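You operate a simulated robot arm through the tools that you are given. There is no shell and no other tool. Be economical: measure what you need, move in short steps, check, and stop when the job is done.

You are at the controls of a simulated two-armed robot. One attempt, no reset.

Task
Pick up the bottle from the back of the sample bench with one hand, pass it to the other hand and put it on the shelf under the heater. Set down upright: bottle.

Only the result counts: the job must be done as asked and must still hold three seconds after the hand-in. Knocking over, shifting, dropping, spilling or breaking anything else fails it.

Robot
Two 7-joint arms with two-finger parallel grippers on one trunk, on a base that drives. Base frame: it is fixed to the floor where the robot stands at the start and does not move with it; the origin is under the middle of the robot, x ahead of it, y to its left, z up; the surface under the hand at the start is at about z = 0.8. Lengths are in m, angles in degrees, forces in N, time in s.
The left shoulder is at the start at [0.02, 0.17, 1.153], the right one opposite. With the tool pointing down near the work surface each hand reaches from about 0.16 to 0.66 m from the robot's upright axis, wherever it stands, measured 20 degrees to its own side. Places, roughly: shelf under the heater [-1.1, 1.1, 0.3]. Payload 3.8 kg a hand.
Tool frame (each hand has its own): the origin (TCP) lies between the finger pads and is the grasp point; the fingertips stand 0.03 m ahead of it; z points along the fingers, y is the line along which they close. The gripper opens to 0.11 m. The fingers are 0.02 m wide and 0.01 m thick; the gripper's body (0.048 by 0.112 m) begins 0.055 m behind the TCP.
Orientation is told as [roll, pitch, yaw] about the base's x, y, z axes, in that order, counted from this pose: with the fingers straight down and closing along the base's y, the tool's x points along the base's -x, its y along +y and its z along -z.

Tools
- The arms move only by the tool apply_moves. It takes "left_steps", "right_steps" or both (then of equal length, played together; a hand with none holds still); each is a list that holds one entry, the list of rows, each a list of 6 numbers: the shift along the tool's x, y, z in m, then the turn, a rotation vector about the tool's x, y, z in degrees. In form: [[[dx, dy, dz, wx, wy, wz], ...]]. A call has 1 to 10 rows; each row is the pose to reach, as a shift and turn from the pose commanded when the call began, along the tool's axes at that moment. "left_claw" and "right_claw" are, for a hand that has rows, the finger opening in m, from 0 to 0.11, set as the call begins (left out, the last holds). Rows are played at 5 a second. More than 0.05 m and 8.6 degrees between two rows, or a gripper value outside its range, and nothing of the call is played. Where a pose cannot be reached the arm comes as near as it can. A force on the tool above 40 N (or 10 N above the force at the start of the call, whichever is more), or a blocked arm, ends the call early, and 0.2 s more pass. Each finger travels about 0.072 m/s and halts on what it meets, pressing with about 44 N; the grip force reading is that of the motor and also rises with nothing between the fingers. The clock runs only during rows and for 0.2 s after the last one: add rows that repeat a pose to give the fingers time. The reply holds the time, the measured pose of the TCP, the force on the tool along the base axes, the opening and the grip force, in the units named above and with some noise, with the torque about the TCP (base axes, N m) and any sound that the robot's microphone picked up, and new pictures: "show" is both (left out), scene, wrist or none (wrist: the cameras of the hands that moved).
- Cameras (640 x 400 px; columns grow to the right, rows downward): "scene" is now at [0.1084, -0.0067, 1.3101]; the picture's right is [-0.06, -1.00, 0.00], its down [-0.50, 0.03, -0.86] and it looks along [0.86, -0.05, -0.50] (base axes); focal length 249 px, centre (320, 200). "left" rides on the left gripper at [0.072, -0.017, -0.103] in its tool frame; the picture's right is [0.23, 0.97, 0.00], its down [-0.76, 0.18, -0.62] and it looks along [-0.61, 0.14, 0.78] (tool axes); focal length 222 px, centre (320, 200). "right" rides on the right gripper at [0.072, 0.017, -0.103] in its tool frame; the picture's right is [-0.23, 0.97, 0.00], its down [-0.76, -0.18, -0.62] and it looks along [-0.61, -0.14, 0.78] (tool axes); focal length 222 px, centre (320, 200). There is no depth. A picture from a camera that has moved, and an enlarged one, comes with that camera's place and axes in the base frame and with its lens.
- raise_lower(by): slides the trunk up (or, below 0, down) by that many m; the arms and the scene camera ride with it, the base frame stays. It gives what a move gives, with no picture.
- roll_base(legs): drives the robot by 1 to 6 legs, each [ahead, turn to the left] in m and degrees, along the robot's own axes; the way and the turn of a leg run together, so that a leg with both is an arc; at most 1.5 m and 180 degrees a leg. The arms and the cameras ride along, it lands a little off, and it stops where it bumps. It gives what a move gives, and a new picture of the scene camera.
- turn_head(pan, tilt): turns the head with the scene camera to pan (to the left, within 80 degrees either way) and tilt (down, from -29 to 69), counted from straight ahead of the robot. It gives what a move gives, and a new picture of the scene camera.
- inspect(camera, box): a new picture of the part [left, top, right, bottom] of that camera's present view, enlarged. No time passes.
- hand_in(): hands the job in; it is judged then, once.

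Go step by step. Nothing tells you exact positions but the pictures and the camera data: compare them with the known pose of the tool, close in by small moves and look again before you grip or let go. The budget is 120 turns and 260 pictures, counting those below and the enlarged ones. Unless the task says otherwise, let go and move clear before handing in, and close with one line.

The tools are called after "Call:" as a command line: name --argument value ..., lists and objects as JSON in quotes. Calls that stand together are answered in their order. apply_moves: Moves the arms, as the interface text tells. Its arguments: {"type":"object","properties":{"left_steps":{"type":"array"},"left_claw":{"type":"number"},"right_steps":{"type":"array"},"right_claw":{"type":"number"},"show":{"type":"string","enum":["both","scene","wrist","none"]}},"required":[]} The other tools are called the same way: raise_lower (by) slides the trunk up or down; roll_base (legs) drives the base; turn_head (pan, tilt) turns the head that bears the scene camera; inspect (camera, box) takes an enlarged picture of a part of a camera's view; hand_in () hands the job in.

At the start:

```text
clock: 0.0
left_tcp_pos: [0.4613, 0.1526, 1.0889]
left_tcp_rot: [0.0, -0.1, 0.1]
left_force: [0.4, -0.9, -0.1]
left_torque: [0.01, 0.01, 0.02]
left_width: 0.11
left_grasp_force: 0.1
right_tcp_pos: [0.4317, -0.2255, 1.0976]
right_tcp_rot: [0.0, 0.0, 0.0]
right_force: [0.3, -0.9, 0.6]
right_torque: [0.0, 0.0, -0.03]
right_width: 0.1098
right_grasp_force: 0.0
trunk travel left (down, up): [-0.25, 0.32]
robot x, y, heading: [0.0007, -0.0022, 0.0]
head pan, tilt: [-3.4, 30.2]
```

scene: 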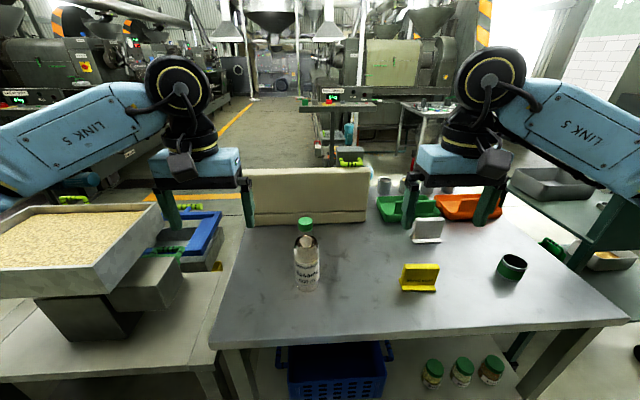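
right: 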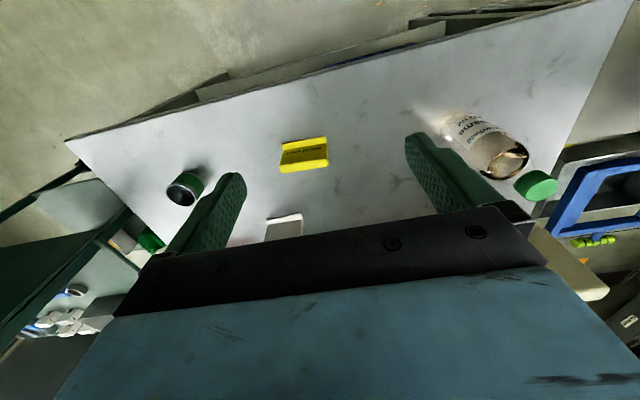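
left: 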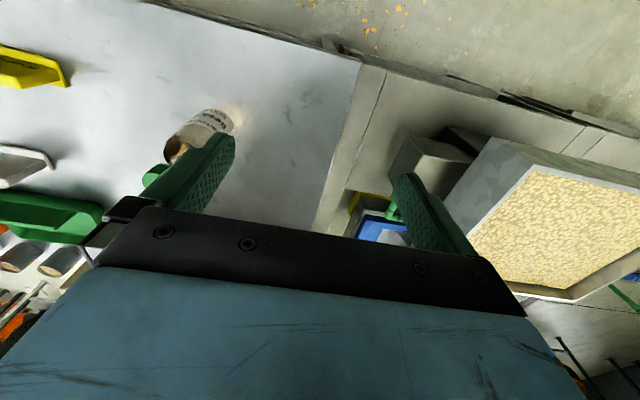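

The bottle stands on the bench at about [0.57, 0.0], roughly 0.19 m tall. I'll look closer before choosing a grip.

Call:
inspect --camera "scene" --box '[240, 190, 400, 310]'

Call:
inspect --camera "right" --box '[400, 80, 600, 220]'

```text
3.33 times, centred on (320, 250) of scene
camera zoom: at [0.1084, -0.0067, 1.3101], right [-0.06, -1.0, 0.0], down [-0.5, 0.03, -0.86], along [0.86, -0.05, -0.5], focal length 829 px, centre (320, 33)
```

zoom: 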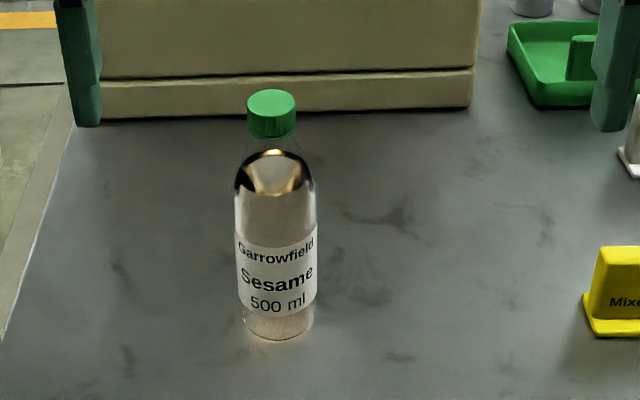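

```text
2.86 times, centred on (500, 150) of right
camera zoom: at [0.3583, -0.2081, 1.2016], right [0.23, 0.97, 0.0], down [0.76, -0.18, 0.62], along [0.61, -0.14, -0.78], focal length 635 px, centre (-194, 343)
```

zoom: 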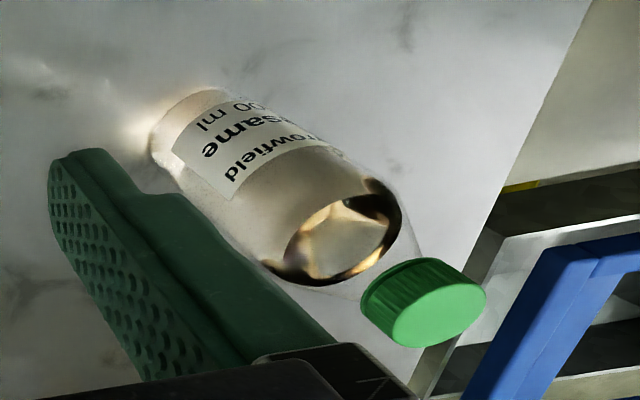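

Call:
inspect --camera "scene" --box '[300, 80, 500, 220]'

Call:
turn_head --pan 78 --tilt 25

Call:
turn_head --pan -70 --tilt 30

```text
2.86 times, centred on (400, 150) of scene
camera zoom: at [0.1084, -0.0067, 1.3101], right [-0.06, -1.0, 0.0], down [-0.5, 0.03, -0.86], along [0.86, -0.05, -0.5], focal length 710 px, centre (91, 343)
```

zoom: 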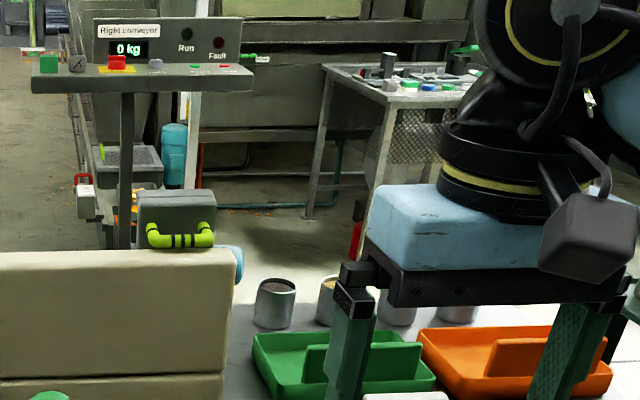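

```text
clock: 1.6
left_tcp_pos: [0.4605, 0.1527, 1.0878]
left_tcp_rot: [0.0, -0.1, 0.0]
left_force: [-0.3, -0.1, 0.0]
left_torque: [0.01, 0.0, 0.02]
left_width: 0.1099
left_grasp_force: 0.0
right_tcp_pos: [0.4322, -0.2259, 1.0975]
right_tcp_rot: [0.0, -0.1, 0.0]
right_force: [0.2, 0.5, 0.6]
right_torque: [0.02, 0.0, 0.01]
right_width: 0.1104
right_grasp_force: 0.1
trunk travel left (down, up): [-0.25, 0.32]
robot x, y, heading: [0.002, 0.0002, -0.1]
head pan, tilt: [78.0, 25.0]
camera scene: at [0.0374, 0.0887, 1.3183], right [0.98, -0.21, 0.0], down [-0.09, -0.41, -0.91], along [0.19, 0.89, -0.42], focal length 249 px, centre (320, 200)
```

scene: 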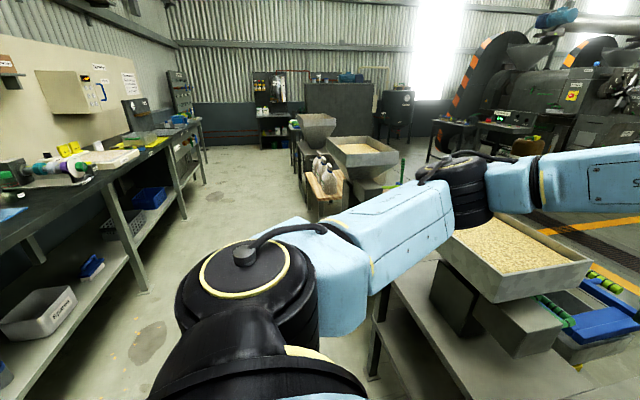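

```text
clock: 3.9
left_tcp_pos: [0.4618, 0.1536, 1.0893]
left_tcp_rot: [0.0, 0.0, 0.0]
left_force: [-0.5, 0.3, -0.1]
left_torque: [0.0, -0.02, -0.05]
left_width: 0.11
left_grasp_force: 0.0
right_tcp_pos: [0.4313, -0.225, 1.0973]
right_tcp_rot: [0.0, 0.0, 0.0]
right_force: [0.6, 1.1, -0.4]
right_torque: [0.01, -0.01, 0.02]
right_width: 0.1101
right_grasp_force: 0.1
trunk travel left (down, up): [-0.25, 0.32]
robot x, y, heading: [-0.0041, -0.0006, 0.3]
head pan, tilt: [-70.0, 30.0]
camera scene: at [0.0492, -0.0864, 1.3104], right [-0.94, -0.34, 0.0], down [-0.17, 0.47, -0.87], along [0.3, -0.81, -0.5], focal length 249 px, centre (320, 200)
```

scene: 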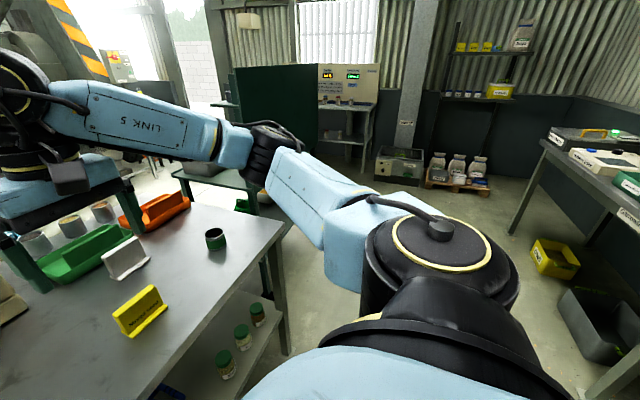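

The barrier on the bench may hide something, and I glimpsed something blue behind it. I'll raise the trunk and look over it.

Call:
raise_lower --by 0.3

Call:
turn_head --pan 0 --tilt 40

Call:
inspect --camera "scene" --box '[200, 60, 460, 240]'

```text
clock: 6.9
left_tcp_pos: [0.4616, 0.1518, 1.3881]
left_tcp_rot: [-0.1, 0.0, 0.1]
left_force: [0.2, -0.2, -0.1]
left_torque: [-0.01, 0.02, 0.0]
left_width: 0.11
left_grasp_force: 0.0
right_tcp_pos: [0.4315, -0.2256, 1.398]
right_tcp_rot: [0.0, 0.0, 0.1]
right_force: [0.0, -0.4, 0.2]
right_torque: [0.02, 0.01, -0.01]
right_width: 0.1101
right_grasp_force: 0.0
trunk travel left (down, up): [-0.55, 0.02]
robot x, y, heading: [0.0019, -0.0002, 0.0]
head pan, tilt: [-70.0, 30.0]
```

```text
clock: 8.3
left_tcp_pos: [0.4617, 0.1518, 1.388]
left_tcp_rot: [0.0, 0.0, 0.0]
left_force: [0.2, -0.3, 0.2]
left_torque: [0.0, -0.01, -0.05]
left_width: 0.1102
left_grasp_force: 0.0
right_tcp_pos: [0.4326, -0.2255, 1.3972]
right_tcp_rot: [0.0, 0.1, 0.0]
right_force: [0.3, 0.1, -0.1]
right_torque: [-0.02, -0.01, -0.01]
right_width: 0.1098
right_grasp_force: 0.2
trunk travel left (down, up): [-0.55, 0.02]
robot x, y, heading: [0.0001, 0.0011, -0.1]
head pan, tilt: [0.0, 40.0]
camera scene: at [0.1032, -0.0015, 1.595], right [0.0, -1.0, 0.0], down [-0.64, 0.0, -0.77], along [0.77, 0.0, -0.64], focal length 249 px, centre (320, 200)
```

scene: 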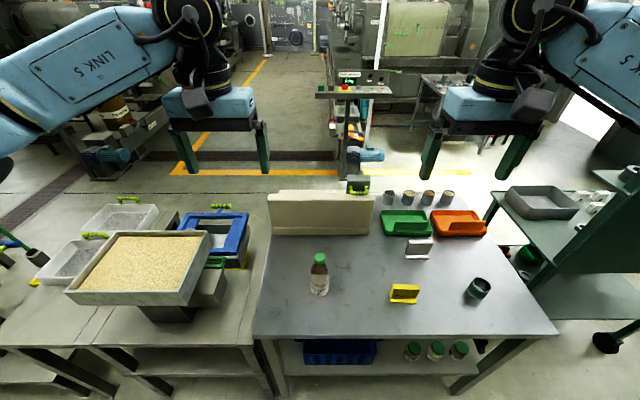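

```text
2.22 times, centred on (330, 150) of scene
camera zoom: at [0.1032, -0.0015, 1.595], right [0.0, -1.0, 0.0], down [-0.64, 0.0, -0.77], along [0.77, 0.0, -0.64], focal length 552 px, centre (298, 311)
```

zoom: 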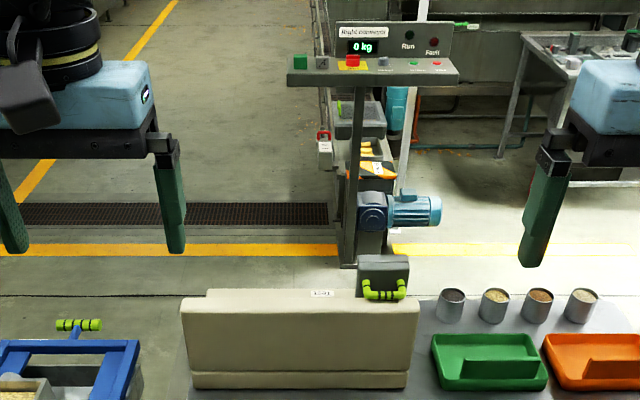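

Nothing is hidden behind the barrier, so this is the only bottle. The right hand will take it by the cap from above and the left will then take the body. I'll lower part-way, clear the left hand and move the right hand over the bottle.

Call:
raise_lower --by -0.2

Call:
apply_moves --left_steps '[[[0, 0.04, 0, 0, 0, 0], [0, 0.08, 0, 0, 0, 0], [0, 0.12, 0, 0, 0, 0], [0, 0.12, 0, 0, 0, 0], [0, 0.12, 0, 0, 0, 0]]]' --right_steps '[[[-0.02, 0.04, 0, 0, 0, 0], [-0.05, 0.08, 0, 0, 0, 0], [-0.08, 0.12, 0, 0, 0, 0], [-0.11, 0.16, 0, 0, 0, 0], [-0.13, 0.2, 0, 0, 0, 0]]]' --right_claw 0.08

```text
clock: 10.4
left_tcp_pos: [0.4622, 0.1528, 1.1883]
left_tcp_rot: [0.1, 0.0, 0.0]
left_force: [-0.4, 0.0, 0.4]
left_torque: [-0.05, 0.0, 0.03]
left_width: 0.1099
left_grasp_force: 0.1
right_tcp_pos: [0.431, -0.2261, 1.1979]
right_tcp_rot: [0.0, 0.1, 0.1]
right_force: [-0.8, 0.4, -0.2]
right_torque: [-0.02, 0.0, 0.03]
right_width: 0.1101
right_grasp_force: 0.0
trunk travel left (down, up): [-0.35, 0.22]
robot x, y, heading: [0.0029, -0.0017, 0.1]
head pan, tilt: [0.0, 40.0]
```

```text
clock: 11.7
left_tcp_pos: [0.462, 0.2749, 1.1888]
left_tcp_rot: [-0.1, 0.0, 0.0]
left_force: [-0.2, 1.2, -0.6]
left_torque: [-0.03, 0.02, -0.01]
left_width: 0.1099
left_grasp_force: 0.0
right_tcp_pos: [0.5606, -0.0216, 1.1967]
right_tcp_rot: [-0.2, -0.1, 0.1]
right_force: [0.3, 0.2, 0.1]
right_torque: [-0.02, 0.03, 0.0]
right_width: 0.0801
right_grasp_force: 0.0
trunk travel left (down, up): [-0.35, 0.22]
robot x, y, heading: [0.0027, -0.0019, -0.1]
head pan, tilt: [0.0, 40.0]
camera scene: at [0.103, 0.0011, 1.395], right [0.0, -1.0, 0.0], down [-0.64, 0.0, -0.77], along [0.77, 0.0, -0.64], focal length 249 px, centre (320, 200)
camera right: at [0.4879, -0.0048, 1.3016], right [0.23, 0.97, 0.0], down [0.76, -0.17, 0.62], along [0.61, -0.14, -0.78], focal length 222 px, centre (320, 200)
camera left: at [0.3894, 0.2585, 1.2907], right [-0.23, 0.97, 0.0], down [0.76, 0.18, 0.62], along [0.61, 0.14, -0.78], focal length 222 px, centre (320, 200)
```

scene: 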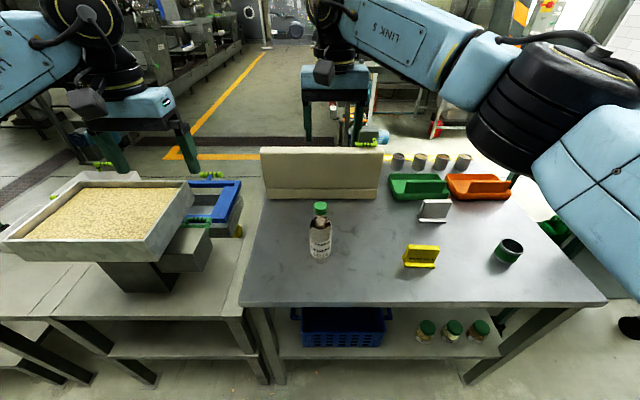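
right: 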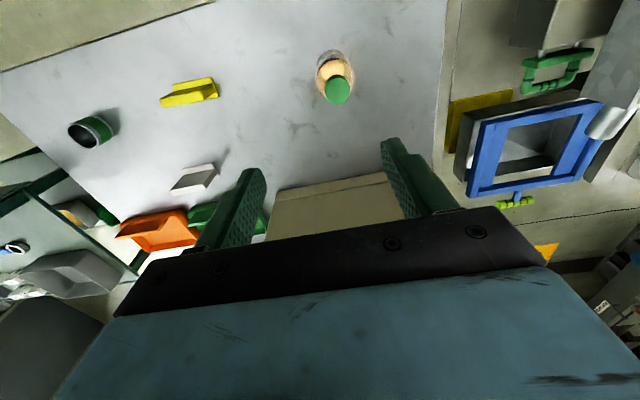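
left: 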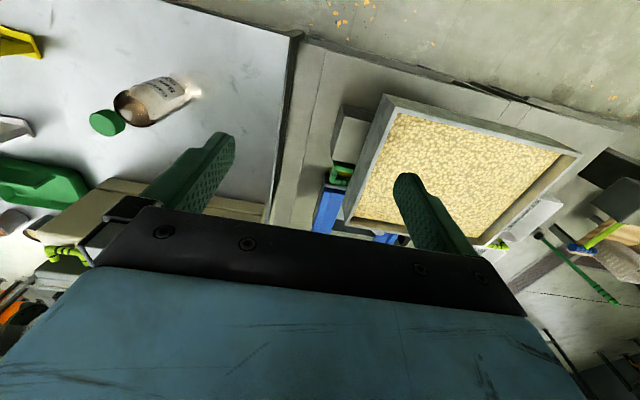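

The three cameras agree: the cap is at about [0.561, 0.001, 0.989]. I'll centre over it and descend part-way.

Call:
apply_moves --right_steps '[[[0, 0.022, 0.03, 0, 0, 0], [0, 0.022, 0.07, 0, 0, 0], [0, 0.022, 0.11, 0, 0, 0], [0, 0.022, 0.13, 0, 0, 0], [0, 0.022, 0.13, 0, 0, 0]]]'

```text
clock: 12.8
left_tcp_pos: [0.4626, 0.2721, 1.1889]
left_tcp_rot: [0.0, 0.0, 0.0]
left_force: [-0.8, -1.1, 0.1]
left_torque: [-0.05, 0.01, 0.04]
left_width: 0.1098
left_grasp_force: 0.1
right_tcp_pos: [0.5622, -0.0026, 1.0683]
right_tcp_rot: [0.0, -0.1, 0.0]
right_force: [-1.0, -0.8, -0.4]
right_torque: [0.01, -0.01, -0.04]
right_width: 0.0801
right_grasp_force: 0.0
trunk travel left (down, up): [-0.35, 0.22]
robot x, y, heading: [-0.0001, -0.0026, -0.0]
head pan, tilt: [0.0, 40.0]
camera scene: at [0.1032, -0.0013, 1.395], right [0.0, -1.0, 0.0], down [-0.64, 0.0, -0.77], along [0.77, 0.0, -0.64], focal length 249 px, centre (320, 200)
camera right: at [0.4893, 0.0133, 1.1714], right [0.23, 0.97, 0.0], down [0.76, -0.18, 0.62], along [0.61, -0.14, -0.78], focal length 222 px, centre (320, 200)
```

scene: 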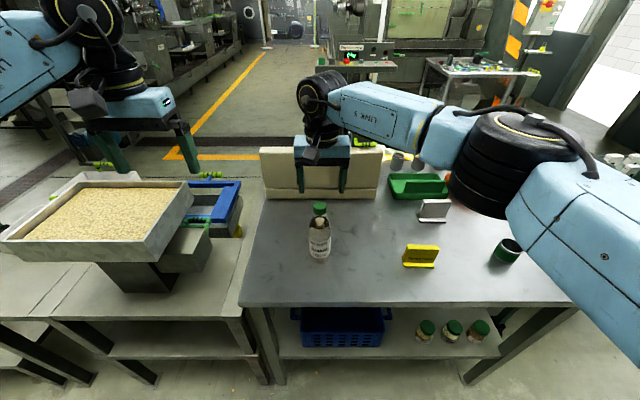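
right: 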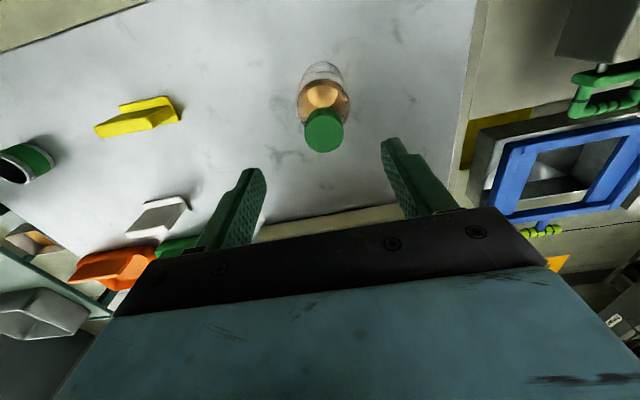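

Call:
apply_moves --right_steps '[[[0.001, 0.004, 0.03, 0, 0, 0], [0.001, 0.004, 0.055, 0, 0, 0], [0.001, 0.004, 0.08, 0, 0, 0], [0.001, 0.004, 0.08, 0, 0, 0]]]'

Call:
inspect --camera "scene" --box '[260, 150, 380, 270]'

```text
clock: 13.8
left_tcp_pos: [0.4618, 0.2725, 1.1883]
left_tcp_rot: [0.0, 0.0, 0.0]
left_force: [0.1, 0.2, 0.1]
left_torque: [-0.02, -0.03, -0.02]
left_width: 0.1099
left_grasp_force: 0.0
right_tcp_pos: [0.559, 0.0017, 0.9874]
right_tcp_rot: [0.0, 0.0, 0.0]
right_force: [0.0, 0.1, 0.0]
right_torque: [0.0, 0.0, -0.02]
right_width: 0.08
right_grasp_force: 0.0
trunk travel left (down, up): [-0.35, 0.22]
robot x, y, heading: [0.0037, 0.0008, -0.2]
head pan, tilt: [0.0, 40.0]
camera scene: at [0.103, -0.0015, 1.3951], right [0.0, -1.0, 0.0], down [-0.64, 0.0, -0.77], along [0.77, 0.0, -0.64], focal length 249 px, centre (320, 200)
camera right: at [0.487, 0.0182, 1.0905], right [0.23, 0.97, 0.0], down [0.76, -0.18, 0.62], along [0.61, -0.14, -0.78], focal length 222 px, centre (320, 200)
```

scene: 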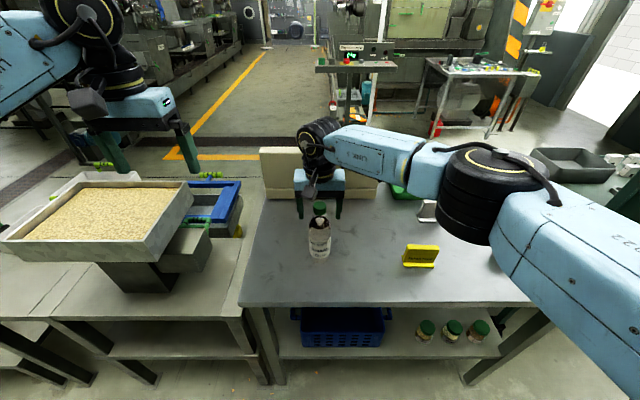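
right: 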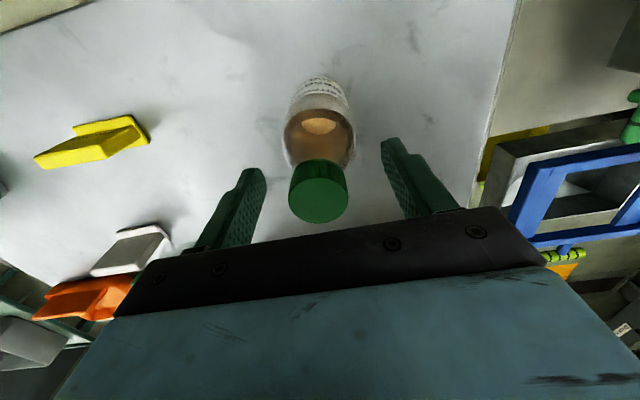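

```text
3.33 times, centred on (320, 210) of scene
camera zoom: at [0.103, -0.0015, 1.3951], right [0.0, -1.0, 0.0], down [-0.64, 0.0, -0.77], along [0.77, 0.0, -0.64], focal length 829 px, centre (320, 167)
```

zoom: 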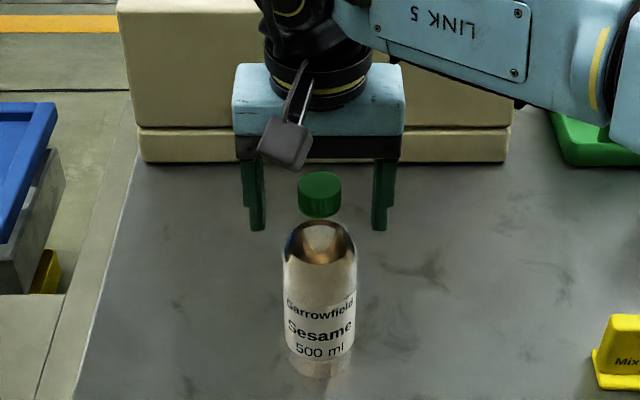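

The cap is centred between the fingers and slightly ahead of them. I'll nudge forward 3 mm and close.

Call:
apply_moves --right_steps '[[[-0.003, 0, 0, 0, 0, 0], [-0.003, 0, 0, 0, 0, 0]]]' --show "none"

Call:
apply_moves --right_steps '[[[0, 0, 0, 0, 0, 0], [0, 0, 0, 0, 0, 0], [0, 0, 0, 0, 0, 0], [0, 0, 0, 0, 0, 0], [0, 0, 0, 0, 0, 0]]]' --right_claw 0.02

```text
clock: 14.4
left_tcp_pos: [0.4619, 0.2715, 1.1886]
left_tcp_rot: [0.0, 0.0, -0.1]
left_force: [0.6, -0.4, 0.0]
left_torque: [0.01, -0.01, 0.0]
left_width: 0.1099
left_grasp_force: 0.0
right_tcp_pos: [0.5625, 0.0011, 0.9869]
right_tcp_rot: [0.0, 0.1, 0.0]
right_force: [-0.5, -0.2, 0.3]
right_torque: [0.02, -0.03, 0.0]
right_width: 0.08
right_grasp_force: 0.1
trunk travel left (down, up): [-0.35, 0.22]
robot x, y, heading: [0.0017, -0.0006, -0.2]
head pan, tilt: [0.0, 40.0]
```

```text
clock: 15.7
left_tcp_pos: [0.4627, 0.2717, 1.1893]
left_tcp_rot: [0.0, 0.0, -0.1]
left_force: [0.4, -1.2, -0.4]
left_torque: [-0.03, 0.05, 0.02]
left_width: 0.1101
left_grasp_force: 0.0
right_tcp_pos: [0.5629, 0.0002, 0.987]
right_tcp_rot: [0.0, 0.1, 0.1]
right_force: [0.7, -1.0, 1.9]
right_torque: [-0.01, -0.03, -0.02]
right_width: 0.0382
right_grasp_force: 44.0
trunk travel left (down, up): [-0.35, 0.22]
robot x, y, heading: [0.0008, 0.0014, -0.0]
head pan, tilt: [0.0, 40.0]
camera scene: at [0.1031, -0.0015, 1.395], right [0.0, -1.0, 0.0], down [-0.64, 0.0, -0.77], along [0.77, 0.0, -0.64], focal length 249 px, centre (320, 200)
camera right: at [0.4901, 0.0178, 1.0912], right [0.23, 0.97, 0.0], down [0.76, -0.18, 0.62], along [0.61, -0.14, -0.78], focal length 222 px, centre (320, 200)
```

scene: 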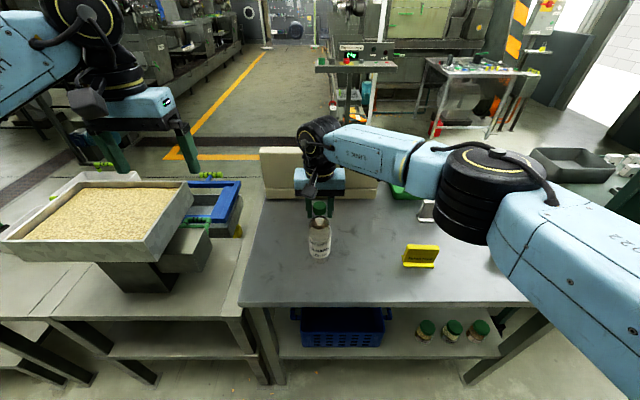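
right: 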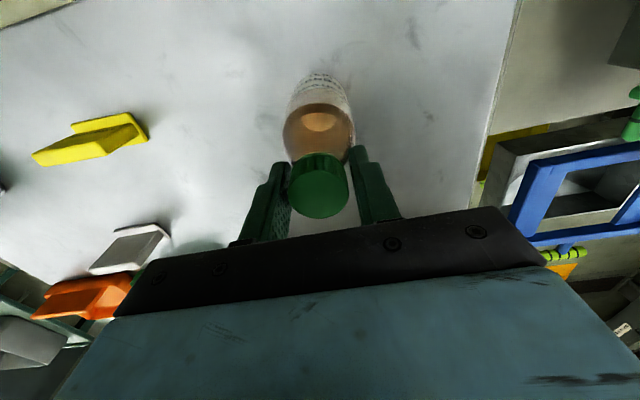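

Gripped. I'll lift straight up.

Call:
apply_moves --right_steps '[[[0, 0, -0.01, 0, 0, 0], [0, 0, -0.03, 0, 0, 0], [0, 0, -0.07, 0, 0, 0], [0, 0, -0.11, 0, 0, 0], [0, 0, -0.15, 0, 0, 0], [0, 0, -0.19, 0, 0, 0], [0, 0, -0.2, 0, 0, 0], [0, 0, -0.2, 0, 0, 0]]]'

Call:
inspect --camera "scene" --box '[240, 100, 400, 230]'

```text
clock: 17.4
left_tcp_pos: [0.462, 0.2715, 1.1893]
left_tcp_rot: [0.0, 0.0, -0.1]
left_force: [0.2, 0.0, 0.4]
left_torque: [0.0, -0.01, 0.0]
left_width: 0.1101
left_grasp_force: 0.1
right_tcp_pos: [0.563, 0.0014, 1.186]
right_tcp_rot: [0.1, 0.0, 0.0]
right_force: [0.3, -0.3, -5.4]
right_torque: [0.04, -0.03, 0.01]
right_width: 0.0313
right_grasp_force: 44.0
trunk travel left (down, up): [-0.35, 0.22]
robot x, y, heading: [-0.0018, 0.0021, -0.2]
head pan, tilt: [0.0, 40.0]
camera scene: at [0.1035, -0.0014, 1.395], right [0.0, -1.0, 0.0], down [-0.64, 0.0, -0.77], along [0.77, 0.0, -0.64], focal length 249 px, centre (320, 200)
camera right: at [0.49, 0.0177, 1.2916], right [0.23, 0.97, 0.0], down [0.76, -0.18, 0.62], along [0.61, -0.14, -0.78], focal length 222 px, centre (320, 200)
```

scene: 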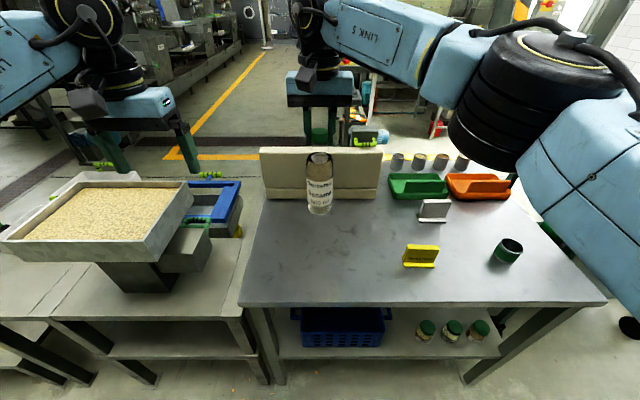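
right: 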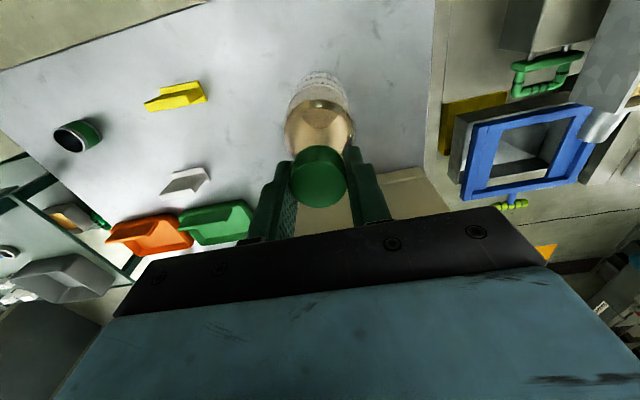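

```text
3.08 times, centred on (320, 165) of scene
camera zoom: at [0.1035, -0.0014, 1.395], right [0.0, -1.0, 0.0], down [-0.64, 0.0, -0.77], along [0.77, 0.0, -0.64], focal length 765 px, centre (320, 308)
```

zoom: 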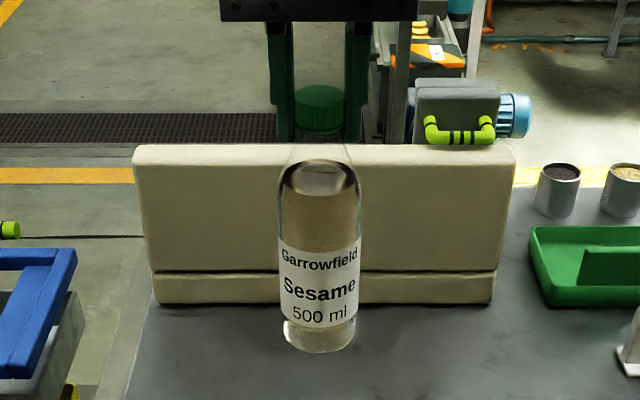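

The bottle now hangs by its neck under the cap. Next I'll bring the left hand to a standoff pointing forward, right and 30° down, aimed at the bottle's body.

Call:
apply_moves --left_steps '[[[0.0036, -0.0122, 0.0056, 2.32, -6.38, 4.02], [0.0071, -0.0244, 0.0111, 4.64, -12.77, 8.04], [0.0107, -0.0367, 0.0167, 6.97, -19.15, 12.07], [0.0142, -0.0489, 0.0222, 9.29, -25.53, 16.09], [0.0178, -0.0611, 0.0278, 11.61, -31.92, 20.11], [0.0213, -0.0733, 0.0333, 13.93, -38.3, 24.13], [0.0249, -0.0856, 0.0389, 16.26, -44.68, 28.16], [0.0284, -0.0978, 0.0444, 18.58, -51.07, 32.18], [0.032, -0.11, 0.05, 20.9, -57.45, 36.2], [0.032, -0.11, 0.05, 20.9, -57.45, 36.2]]]' --left_claw 0.11

```text
clock: 19.6
left_tcp_pos: [0.4306, 0.1623, 1.1394]
left_tcp_rot: [0.2, -60.1, -40.1]
left_force: [-0.3, -0.4, 0.4]
left_torque: [0.01, 0.01, -0.02]
left_width: 0.11
left_grasp_force: 0.0
right_tcp_pos: [0.5634, 0.0015, 1.1869]
right_tcp_rot: [0.0, 0.0, 0.0]
right_force: [-0.3, -0.3, -4.8]
right_torque: [0.0, 0.0, -0.01]
right_width: 0.0313
right_grasp_force: 44.1
trunk travel left (down, up): [-0.35, 0.22]
robot x, y, heading: [-0.0021, -0.0027, 0.0]
head pan, tilt: [0.0, 40.0]
camera scene: at [0.1037, -0.0015, 1.395], right [0.0, -1.0, 0.0], down [-0.64, 0.0, -0.77], along [0.77, 0.0, -0.64], focal length 249 px, centre (320, 200)
camera left: at [0.3234, 0.2312, 1.1265], right [0.54, 0.82, -0.2], down [-0.01, 0.24, 0.97], along [0.84, -0.52, 0.14], focal length 222 px, centre (320, 200)
```

scene: 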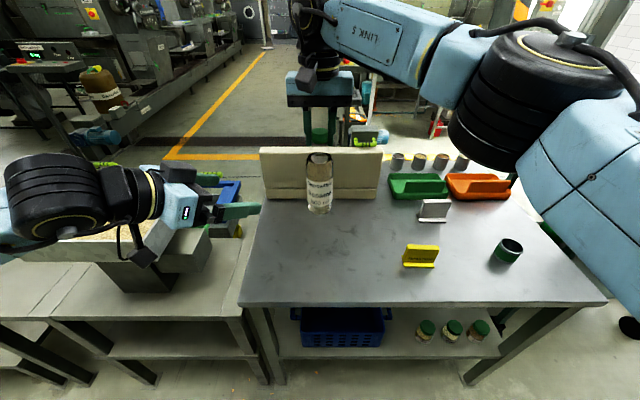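
left: 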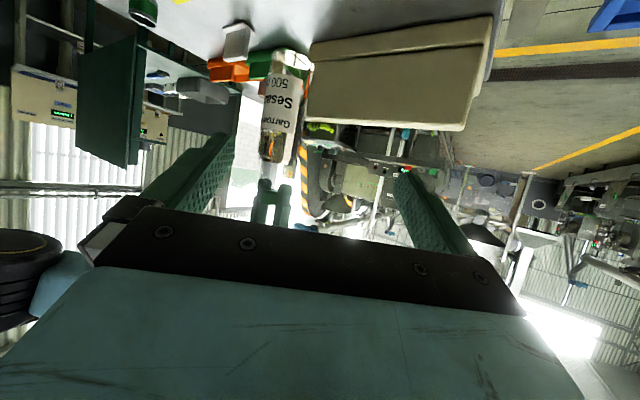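

Poses agree with the pictures. I'll align laterally and advance part-way.

Call:
apply_moves --left_steps '[[[-0.017, -0.02, 0.0, 0, 0, 0], [-0.0337, -0.0385, 0.02, 0, 0, 0], [-0.0337, -0.0385, 0.06, 0, 0, 0], [-0.0337, -0.0385, 0.1, 0, 0, 0], [-0.0337, -0.0385, 0.12, 0, 0, 0], [-0.0337, -0.0385, 0.12, 0, 0, 0]]]'

Call:
inspect --camera "scene" --box '[180, 80, 400, 240]'

```text
clock: 21.1
left_tcp_pos: [0.498, 0.0555, 1.1083]
left_tcp_rot: [0.0, -60.0, -40.0]
left_force: [0.5, -0.2, 0.0]
left_torque: [-0.01, -0.01, -0.02]
left_width: 0.1102
left_grasp_force: 0.0
right_tcp_pos: [0.5625, -0.0001, 1.1881]
right_tcp_rot: [0.0, 0.0, -0.1]
right_force: [-0.4, 0.3, -4.1]
right_torque: [-0.01, -0.02, 0.01]
right_width: 0.0315
right_grasp_force: 43.9
trunk travel left (down, up): [-0.35, 0.22]
robot x, y, heading: [-0.0001, -0.0, 0.0]
head pan, tilt: [0.0, 40.0]
camera scene: at [0.1035, -0.0014, 1.395], right [0.0, -1.0, 0.0], down [-0.64, 0.0, -0.77], along [0.77, 0.0, -0.64], focal length 249 px, centre (320, 200)
camera left: at [0.3911, 0.1239, 1.0958], right [0.54, 0.82, -0.2], down [-0.01, 0.24, 0.97], along [0.84, -0.52, 0.13], focal length 222 px, centre (320, 200)
```

scene: 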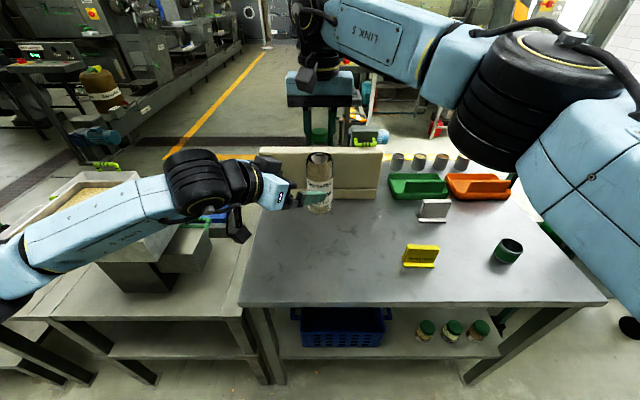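
left: 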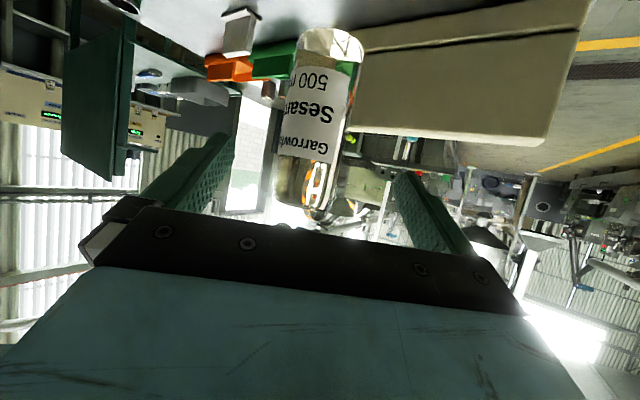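

```text
2.50 times, centred on (290, 160) of scene
camera zoom: at [0.1035, -0.0014, 1.395], right [0.0, -1.0, 0.0], down [-0.64, 0.0, -0.77], along [0.77, 0.0, -0.64], focal length 622 px, centre (395, 300)
```

zoom: 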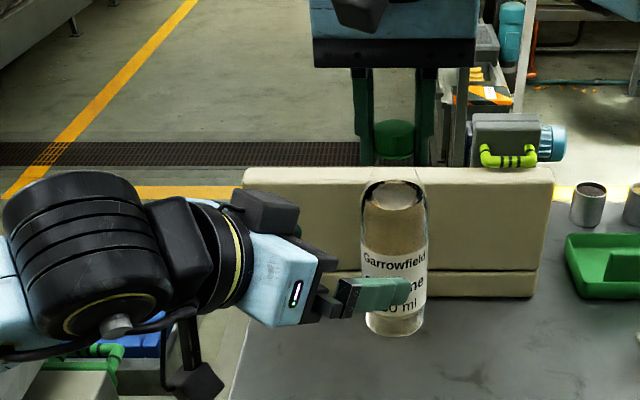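

Call:
apply_moves --left_steps '[[[0, 0, 0.03, 0, 0, 0], [0, 0, 0.06, 0, 0, 0], [0, 0, 0.08, 0, 0, 0], [0, 0, 0.09, 0, 0, 0], [0, 0, 0.09, 0, 0, 0]]]'

Call:
inspect --camera "scene" --box '[220, 100, 400, 230]'

```text
clock: 22.2
left_tcp_pos: [0.5579, 0.0038, 1.063]
left_tcp_rot: [0.0, -60.0, -40.0]
left_force: [-0.4, 0.7, 1.0]
left_torque: [0.0, 0.01, 0.02]
left_width: 0.11
left_grasp_force: 0.0
right_tcp_pos: [0.5623, 0.0009, 1.1871]
right_tcp_rot: [0.0, 0.0, 0.0]
right_force: [-0.2, 0.6, -4.5]
right_torque: [0.02, 0.01, 0.04]
right_width: 0.0312
right_grasp_force: 43.9
trunk travel left (down, up): [-0.35, 0.22]
robot x, y, heading: [0.0007, 0.0009, 0.2]
head pan, tilt: [0.0, 40.0]
camera scene: at [0.1036, -0.0014, 1.395], right [0.0, -1.0, 0.0], down [-0.64, 0.0, -0.77], along [0.77, 0.0, -0.64], focal length 249 px, centre (320, 200)
camera left: at [0.4507, 0.074, 1.0506], right [0.54, 0.82, -0.2], down [-0.01, 0.24, 0.97], along [0.84, -0.52, 0.13], focal length 222 px, centre (320, 200)
```

scene: 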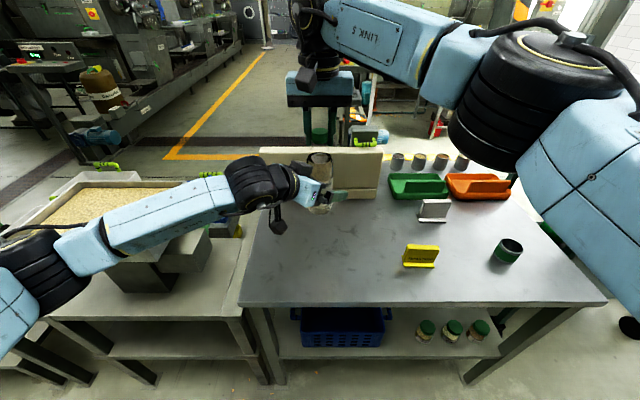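
left: 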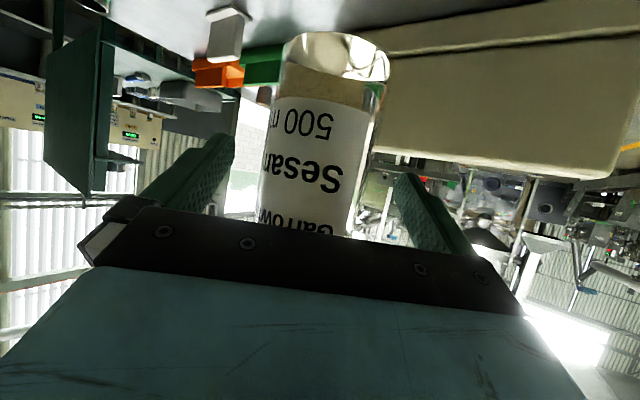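

```text
3.08 times, centred on (310, 165) of scene
camera zoom: at [0.1036, -0.0014, 1.395], right [0.0, -1.0, 0.0], down [-0.64, 0.0, -0.77], along [0.77, 0.0, -0.64], focal length 765 px, centre (351, 308)
```

zoom: 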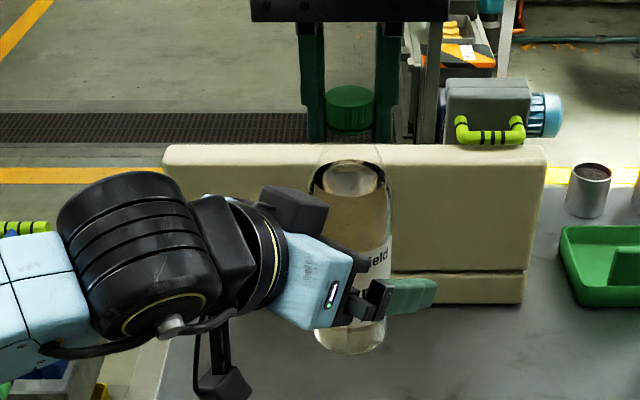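

The bottle is centred between the left fingers, so I'll close the left hand.

Call:
apply_moves --left_steps '[[[0, 0, 0, 0, 0, 0], [0, 0, 0, 0, 0, 0], [0, 0, 0, 0, 0, 0], [0, 0, 0, 0, 0, 0], [0, 0, 0, 0, 0, 0]]]' --left_claw 0.045 --show "wrist"

```text
clock: 23.4
left_tcp_pos: [0.5564, 0.003, 1.0612]
left_tcp_rot: [-0.1, -60.0, -40.2]
left_force: [-11.1, -10.0, 1.4]
left_torque: [0.6, -0.26, 0.01]
left_width: 0.0588
left_grasp_force: 44.1
right_tcp_pos: [0.5635, 0.0013, 1.1878]
right_tcp_rot: [0.1, -0.1, 0.0]
right_force: [11.5, 9.8, -5.4]
right_torque: [0.62, -1.16, -0.12]
right_width: 0.031
right_grasp_force: 44.3
trunk travel left (down, up): [-0.35, 0.22]
robot x, y, heading: [0.004, 0.0025, -0.2]
head pan, tilt: [0.0, 40.0]
camera left: at [0.4497, 0.073, 1.0506], right [0.54, 0.82, -0.2], down [-0.01, 0.24, 0.97], along [0.84, -0.52, 0.13], focal length 222 px, centre (320, 200)
```

left: 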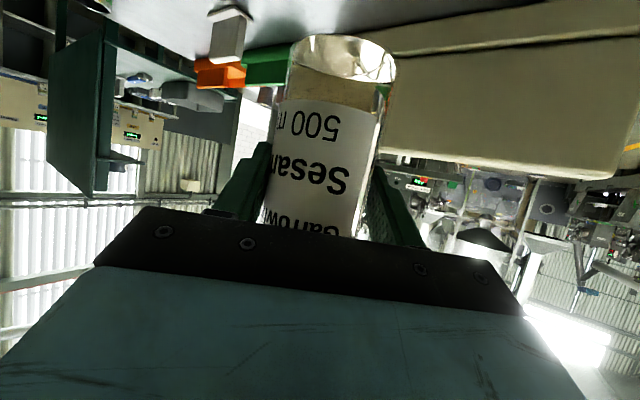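

Both hands hold it, but with about 15 N of side load. I'll ease the left hand to relieve that before releasing the right.

Call:
apply_moves --left_steps '[[[0, -0.002, 0, 0, 0, 0], [0, -0.004, 0, 0, 0, 0], [0, -0.004, 0, 0, 0, 0]]]' --show "none"

```text
clock: 24.2
left_tcp_pos: [0.5568, 0.0038, 1.0627]
left_tcp_rot: [0.0, -59.9, -39.8]
left_force: [-1.2, -3.1, 0.6]
left_torque: [-0.32, 0.28, -0.13]
left_width: 0.059
left_grasp_force: 43.8
right_tcp_pos: [0.5635, 0.002, 1.1875]
right_tcp_rot: [0.0, 0.1, 0.0]
right_force: [-0.5, 3.6, -3.8]
right_torque: [0.77, -0.32, 0.13]
right_width: 0.0312
right_grasp_force: 44.2
trunk travel left (down, up): [-0.35, 0.22]
robot x, y, heading: [0.0002, -0.0002, 0.0]
head pan, tilt: [0.0, 40.0]
```

Call:
apply_moves --right_steps '[[[0, 0, 0, 0, 0, 0], [0, 0, 0, 0, 0, 0], [0, 0, 0, 0, 0, 0], [0, 0, 0, 0, 0, 0]]]' --right_claw 0.1

```text
clock: 25.2
left_tcp_pos: [0.5553, 0.0014, 1.0618]
left_tcp_rot: [0.0, -60.0, -39.9]
left_force: [-0.6, -0.3, 0.5]
left_torque: [0.02, 0.0, 0.05]
left_width: 0.059
left_grasp_force: 44.1
right_tcp_pos: [0.5637, -0.0008, 1.1875]
right_tcp_rot: [0.1, 0.0, 0.0]
right_force: [-0.5, 0.5, -0.2]
right_torque: [-0.02, 0.0, 0.02]
right_width: 0.1
right_grasp_force: 0.1
trunk travel left (down, up): [-0.35, 0.22]
robot x, y, heading: [0.0017, -0.0018, -0.1]
head pan, tilt: [0.0, 40.0]
camera scene: at [0.1036, -0.0014, 1.395], right [0.0, -1.0, 0.0], down [-0.64, 0.0, -0.77], along [0.77, 0.0, -0.64], focal length 249 px, centre (320, 200)
camera right: at [0.4901, 0.0177, 1.2914], right [0.23, 0.97, 0.0], down [0.76, -0.18, 0.62], along [0.61, -0.14, -0.78], focal length 222 px, centre (320, 200)
```

scene: 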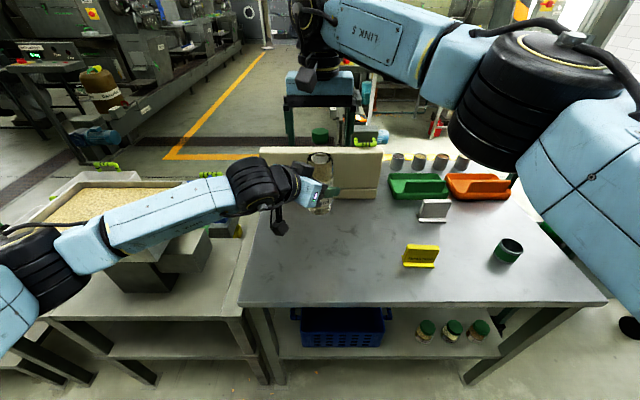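
right: 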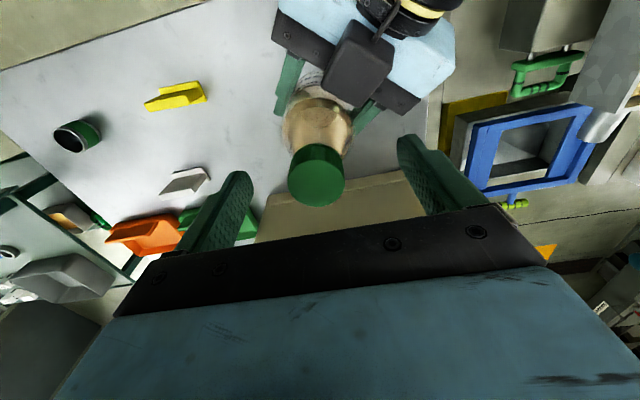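

Call:
apply_moves --right_steps '[[[0, 0, -0.04, 0, 0, 0], [0, 0, -0.08, 0, 0, 0], [0, 0, -0.11, 0, 0, 0], [0.04, -0.02, -0.11, 0, 0, 0], [0.07, -0.06, -0.11, 0, 0, 0], [0.1, -0.1, -0.11, 0, 0, 0], [0.13, -0.14, -0.11, 0, 0, 0], [0.16, -0.18, -0.11, 0, 0, 0], [0.18, -0.22, -0.11, 0, 0, 0], [0.2, -0.26, -0.11, 0, 0, 0]]]' --show "scene"

Call:
inspect --camera "scene" --box '[220, 80, 400, 230]'

```text
clock: 27.4
left_tcp_pos: [0.5543, 0.0015, 1.063]
left_tcp_rot: [0.1, -60.0, -40.0]
left_force: [-0.3, 0.0, -0.4]
left_torque: [-0.01, 0.0, 0.02]
left_width: 0.0589
left_grasp_force: 44.4
right_tcp_pos: [0.361, -0.2599, 1.2967]
right_tcp_rot: [0.0, -0.1, 0.0]
right_force: [-1.1, -0.9, 0.9]
right_torque: [0.0, -0.02, -0.02]
right_width: 0.0999
right_grasp_force: 0.0
right hand out of reach, approached as far as the arm can: row 2, 3
trunk travel left (down, up): [-0.35, 0.22]
robot x, y, heading: [-0.0022, 0.002, -0.2]
head pan, tilt: [0.0, 40.0]
camera scene: at [0.1026, -0.0028, 1.3951], right [0.0, -1.0, 0.0], down [-0.64, 0.0, -0.77], along [0.77, 0.0, -0.64], focal length 249 px, centre (320, 200)
```

scene: 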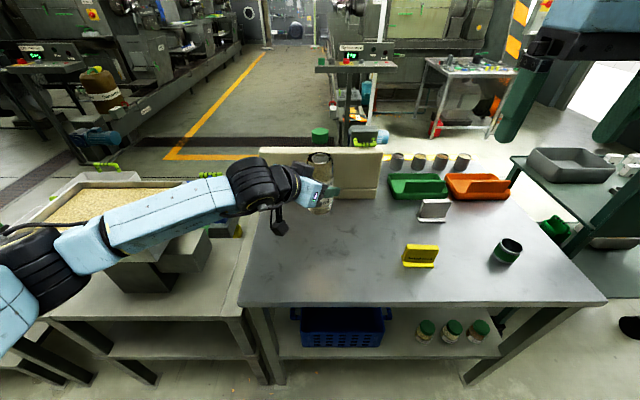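

```text
2.67 times, centred on (310, 155) of scene
camera zoom: at [0.1026, -0.0028, 1.3951], right [0.0, -1.0, 0.0], down [-0.64, 0.0, -0.77], along [0.77, 0.0, -0.64], focal length 663 px, centre (347, 320)
```

zoom: 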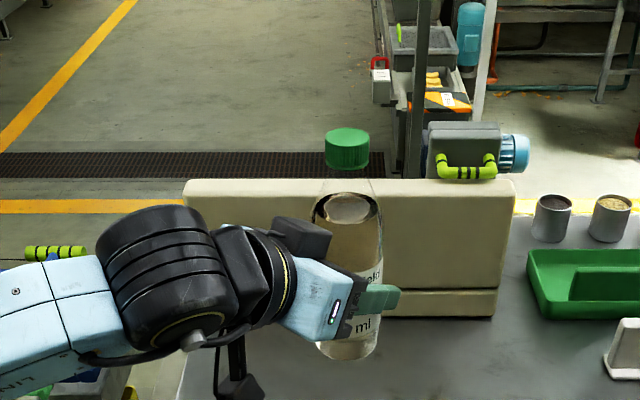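

The left hand holds the bottle alone. I'll retract it toward the body for travel, then back off.

Call:
apply_moves --left_steps '[[[0.009, -0.009, -0.016, 0, 0, 0], [0.018, -0.018, -0.032, 0, 0, 0], [0.028, -0.027, -0.048, 0, 0, 0], [0.037, -0.036, -0.064, 0, 0, 0], [0.046, -0.045, -0.08, 0, 0, 0], [0.0556, -0.054, -0.0963, 0, 0, 0], [0.0556, -0.054, -0.0963, 0, 0, 0]]]' --show "none"

Call:
roll_base --legs '[[-0.2, 0]]'

```text
clock: 29.1
left_tcp_pos: [0.4352, 0.0322, 1.0616]
left_tcp_rot: [0.1, -59.9, -39.9]
left_force: [-0.6, -0.4, 0.2]
left_torque: [-0.01, -0.02, -0.01]
left_width: 0.0585
left_grasp_force: 44.1
right_tcp_pos: [0.363, -0.2585, 1.2962]
right_tcp_rot: [-0.1, 0.0, 0.1]
right_force: [0.3, -0.2, -0.2]
right_torque: [0.03, 0.01, 0.02]
right_width: 0.0999
right_grasp_force: 0.0
trunk travel left (down, up): [-0.35, 0.22]
robot x, y, heading: [0.0011, 0.0036, -0.0]
head pan, tilt: [0.0, 40.0]
```

```text
clock: 30.6
left_tcp_pos: [0.2366, 0.0324, 1.0631]
left_tcp_rot: [0.0, -60.0, -40.1]
left_force: [0.1, -0.1, 0.3]
left_torque: [0.03, 0.0, 0.05]
left_width: 0.0591
left_grasp_force: 43.9
right_tcp_pos: [0.1625, -0.2598, 1.2967]
right_tcp_rot: [0.0, 0.0, -0.1]
right_force: [0.8, -0.6, 0.8]
right_torque: [0.0, -0.05, 0.01]
right_width: 0.0999
right_grasp_force: 0.0
trunk travel left (down, up): [-0.35, 0.22]
robot x, y, heading: [-0.1986, -0.0025, 0.0]
head pan, tilt: [0.0, 40.0]
camera scene: at [-0.0964, -0.0014, 1.3951], right [0.0, -1.0, 0.0], down [-0.64, 0.0, -0.77], along [0.77, 0.0, -0.64], focal length 249 px, centre (320, 200)
```

scene: 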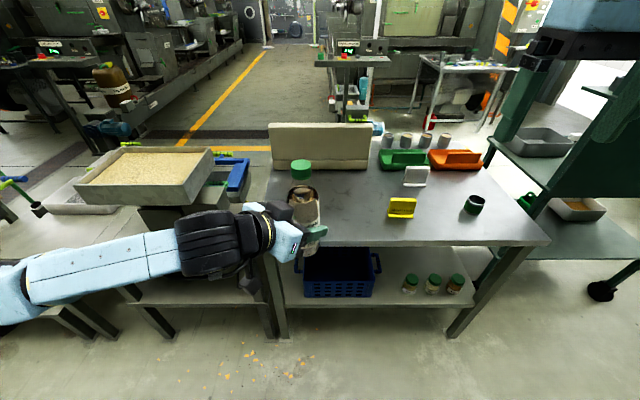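

Call:
roll_base --legs '[[0, 90]]'

Call:
turn_head --pan 50 --tilt 35

```text
clock: 34.9
left_tcp_pos: [-0.2249, 0.4355, 1.0618]
left_tcp_rot: [0.0, -60.0, 49.2]
left_force: [0.2, 0.2, 0.5]
left_torque: [-0.04, 0.01, 0.01]
left_width: 0.0589
left_grasp_force: 44.1
right_tcp_pos: [0.0647, 0.3604, 1.2969]
right_tcp_rot: [0.0, 0.0, 89.2]
right_force: [-0.2, -0.1, 0.2]
right_torque: [-0.03, -0.03, -0.01]
right_width: 0.1
right_grasp_force: 0.1
trunk travel left (down, up): [-0.35, 0.22]
robot x, y, heading: [-0.2043, 0.0005, 89.4]
head pan, tilt: [0.0, 40.0]
camera scene: at [-0.2005, 0.1052, 1.395], right [1.0, -0.01, 0.0], down [-0.01, -0.64, -0.77], along [0.01, 0.77, -0.64], focal length 249 px, centre (320, 200)
```

scene: 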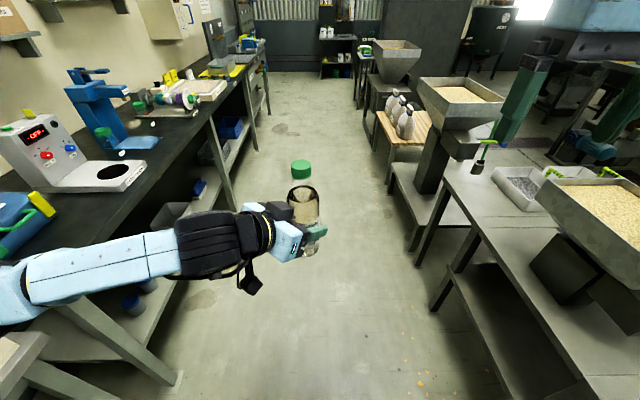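

```text
clock: 36.0
left_tcp_pos: [-0.2247, 0.4361, 1.0624]
left_tcp_rot: [0.0, -59.9, 49.2]
left_force: [-0.7, 0.6, -0.2]
left_torque: [0.04, 0.03, 0.02]
left_width: 0.0587
left_grasp_force: 44.2
right_tcp_pos: [0.0644, 0.3591, 1.2968]
right_tcp_rot: [0.0, 0.0, 89.1]
right_force: [-0.9, 0.2, 0.3]
right_torque: [-0.01, -0.02, -0.02]
right_width: 0.1001
right_grasp_force: 0.0
trunk travel left (down, up): [-0.35, 0.22]
robot x, y, heading: [-0.2008, 0.0015, 89.4]
head pan, tilt: [50.0, 35.0]
camera scene: at [-0.2681, 0.0778, 1.4025], right [0.65, 0.76, 0.0], down [0.43, -0.38, -0.82], along [-0.62, 0.54, -0.57], focal length 249 px, centre (320, 200)
```

scene: 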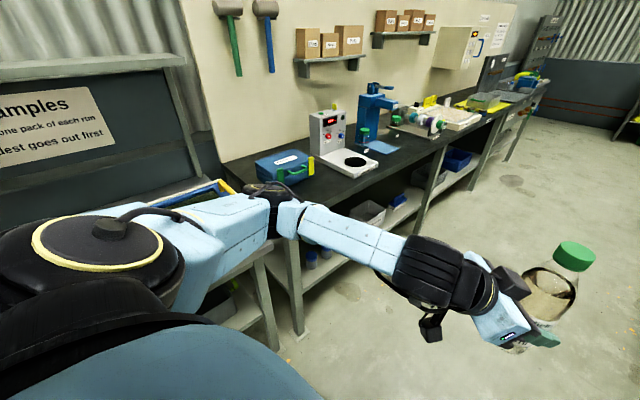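

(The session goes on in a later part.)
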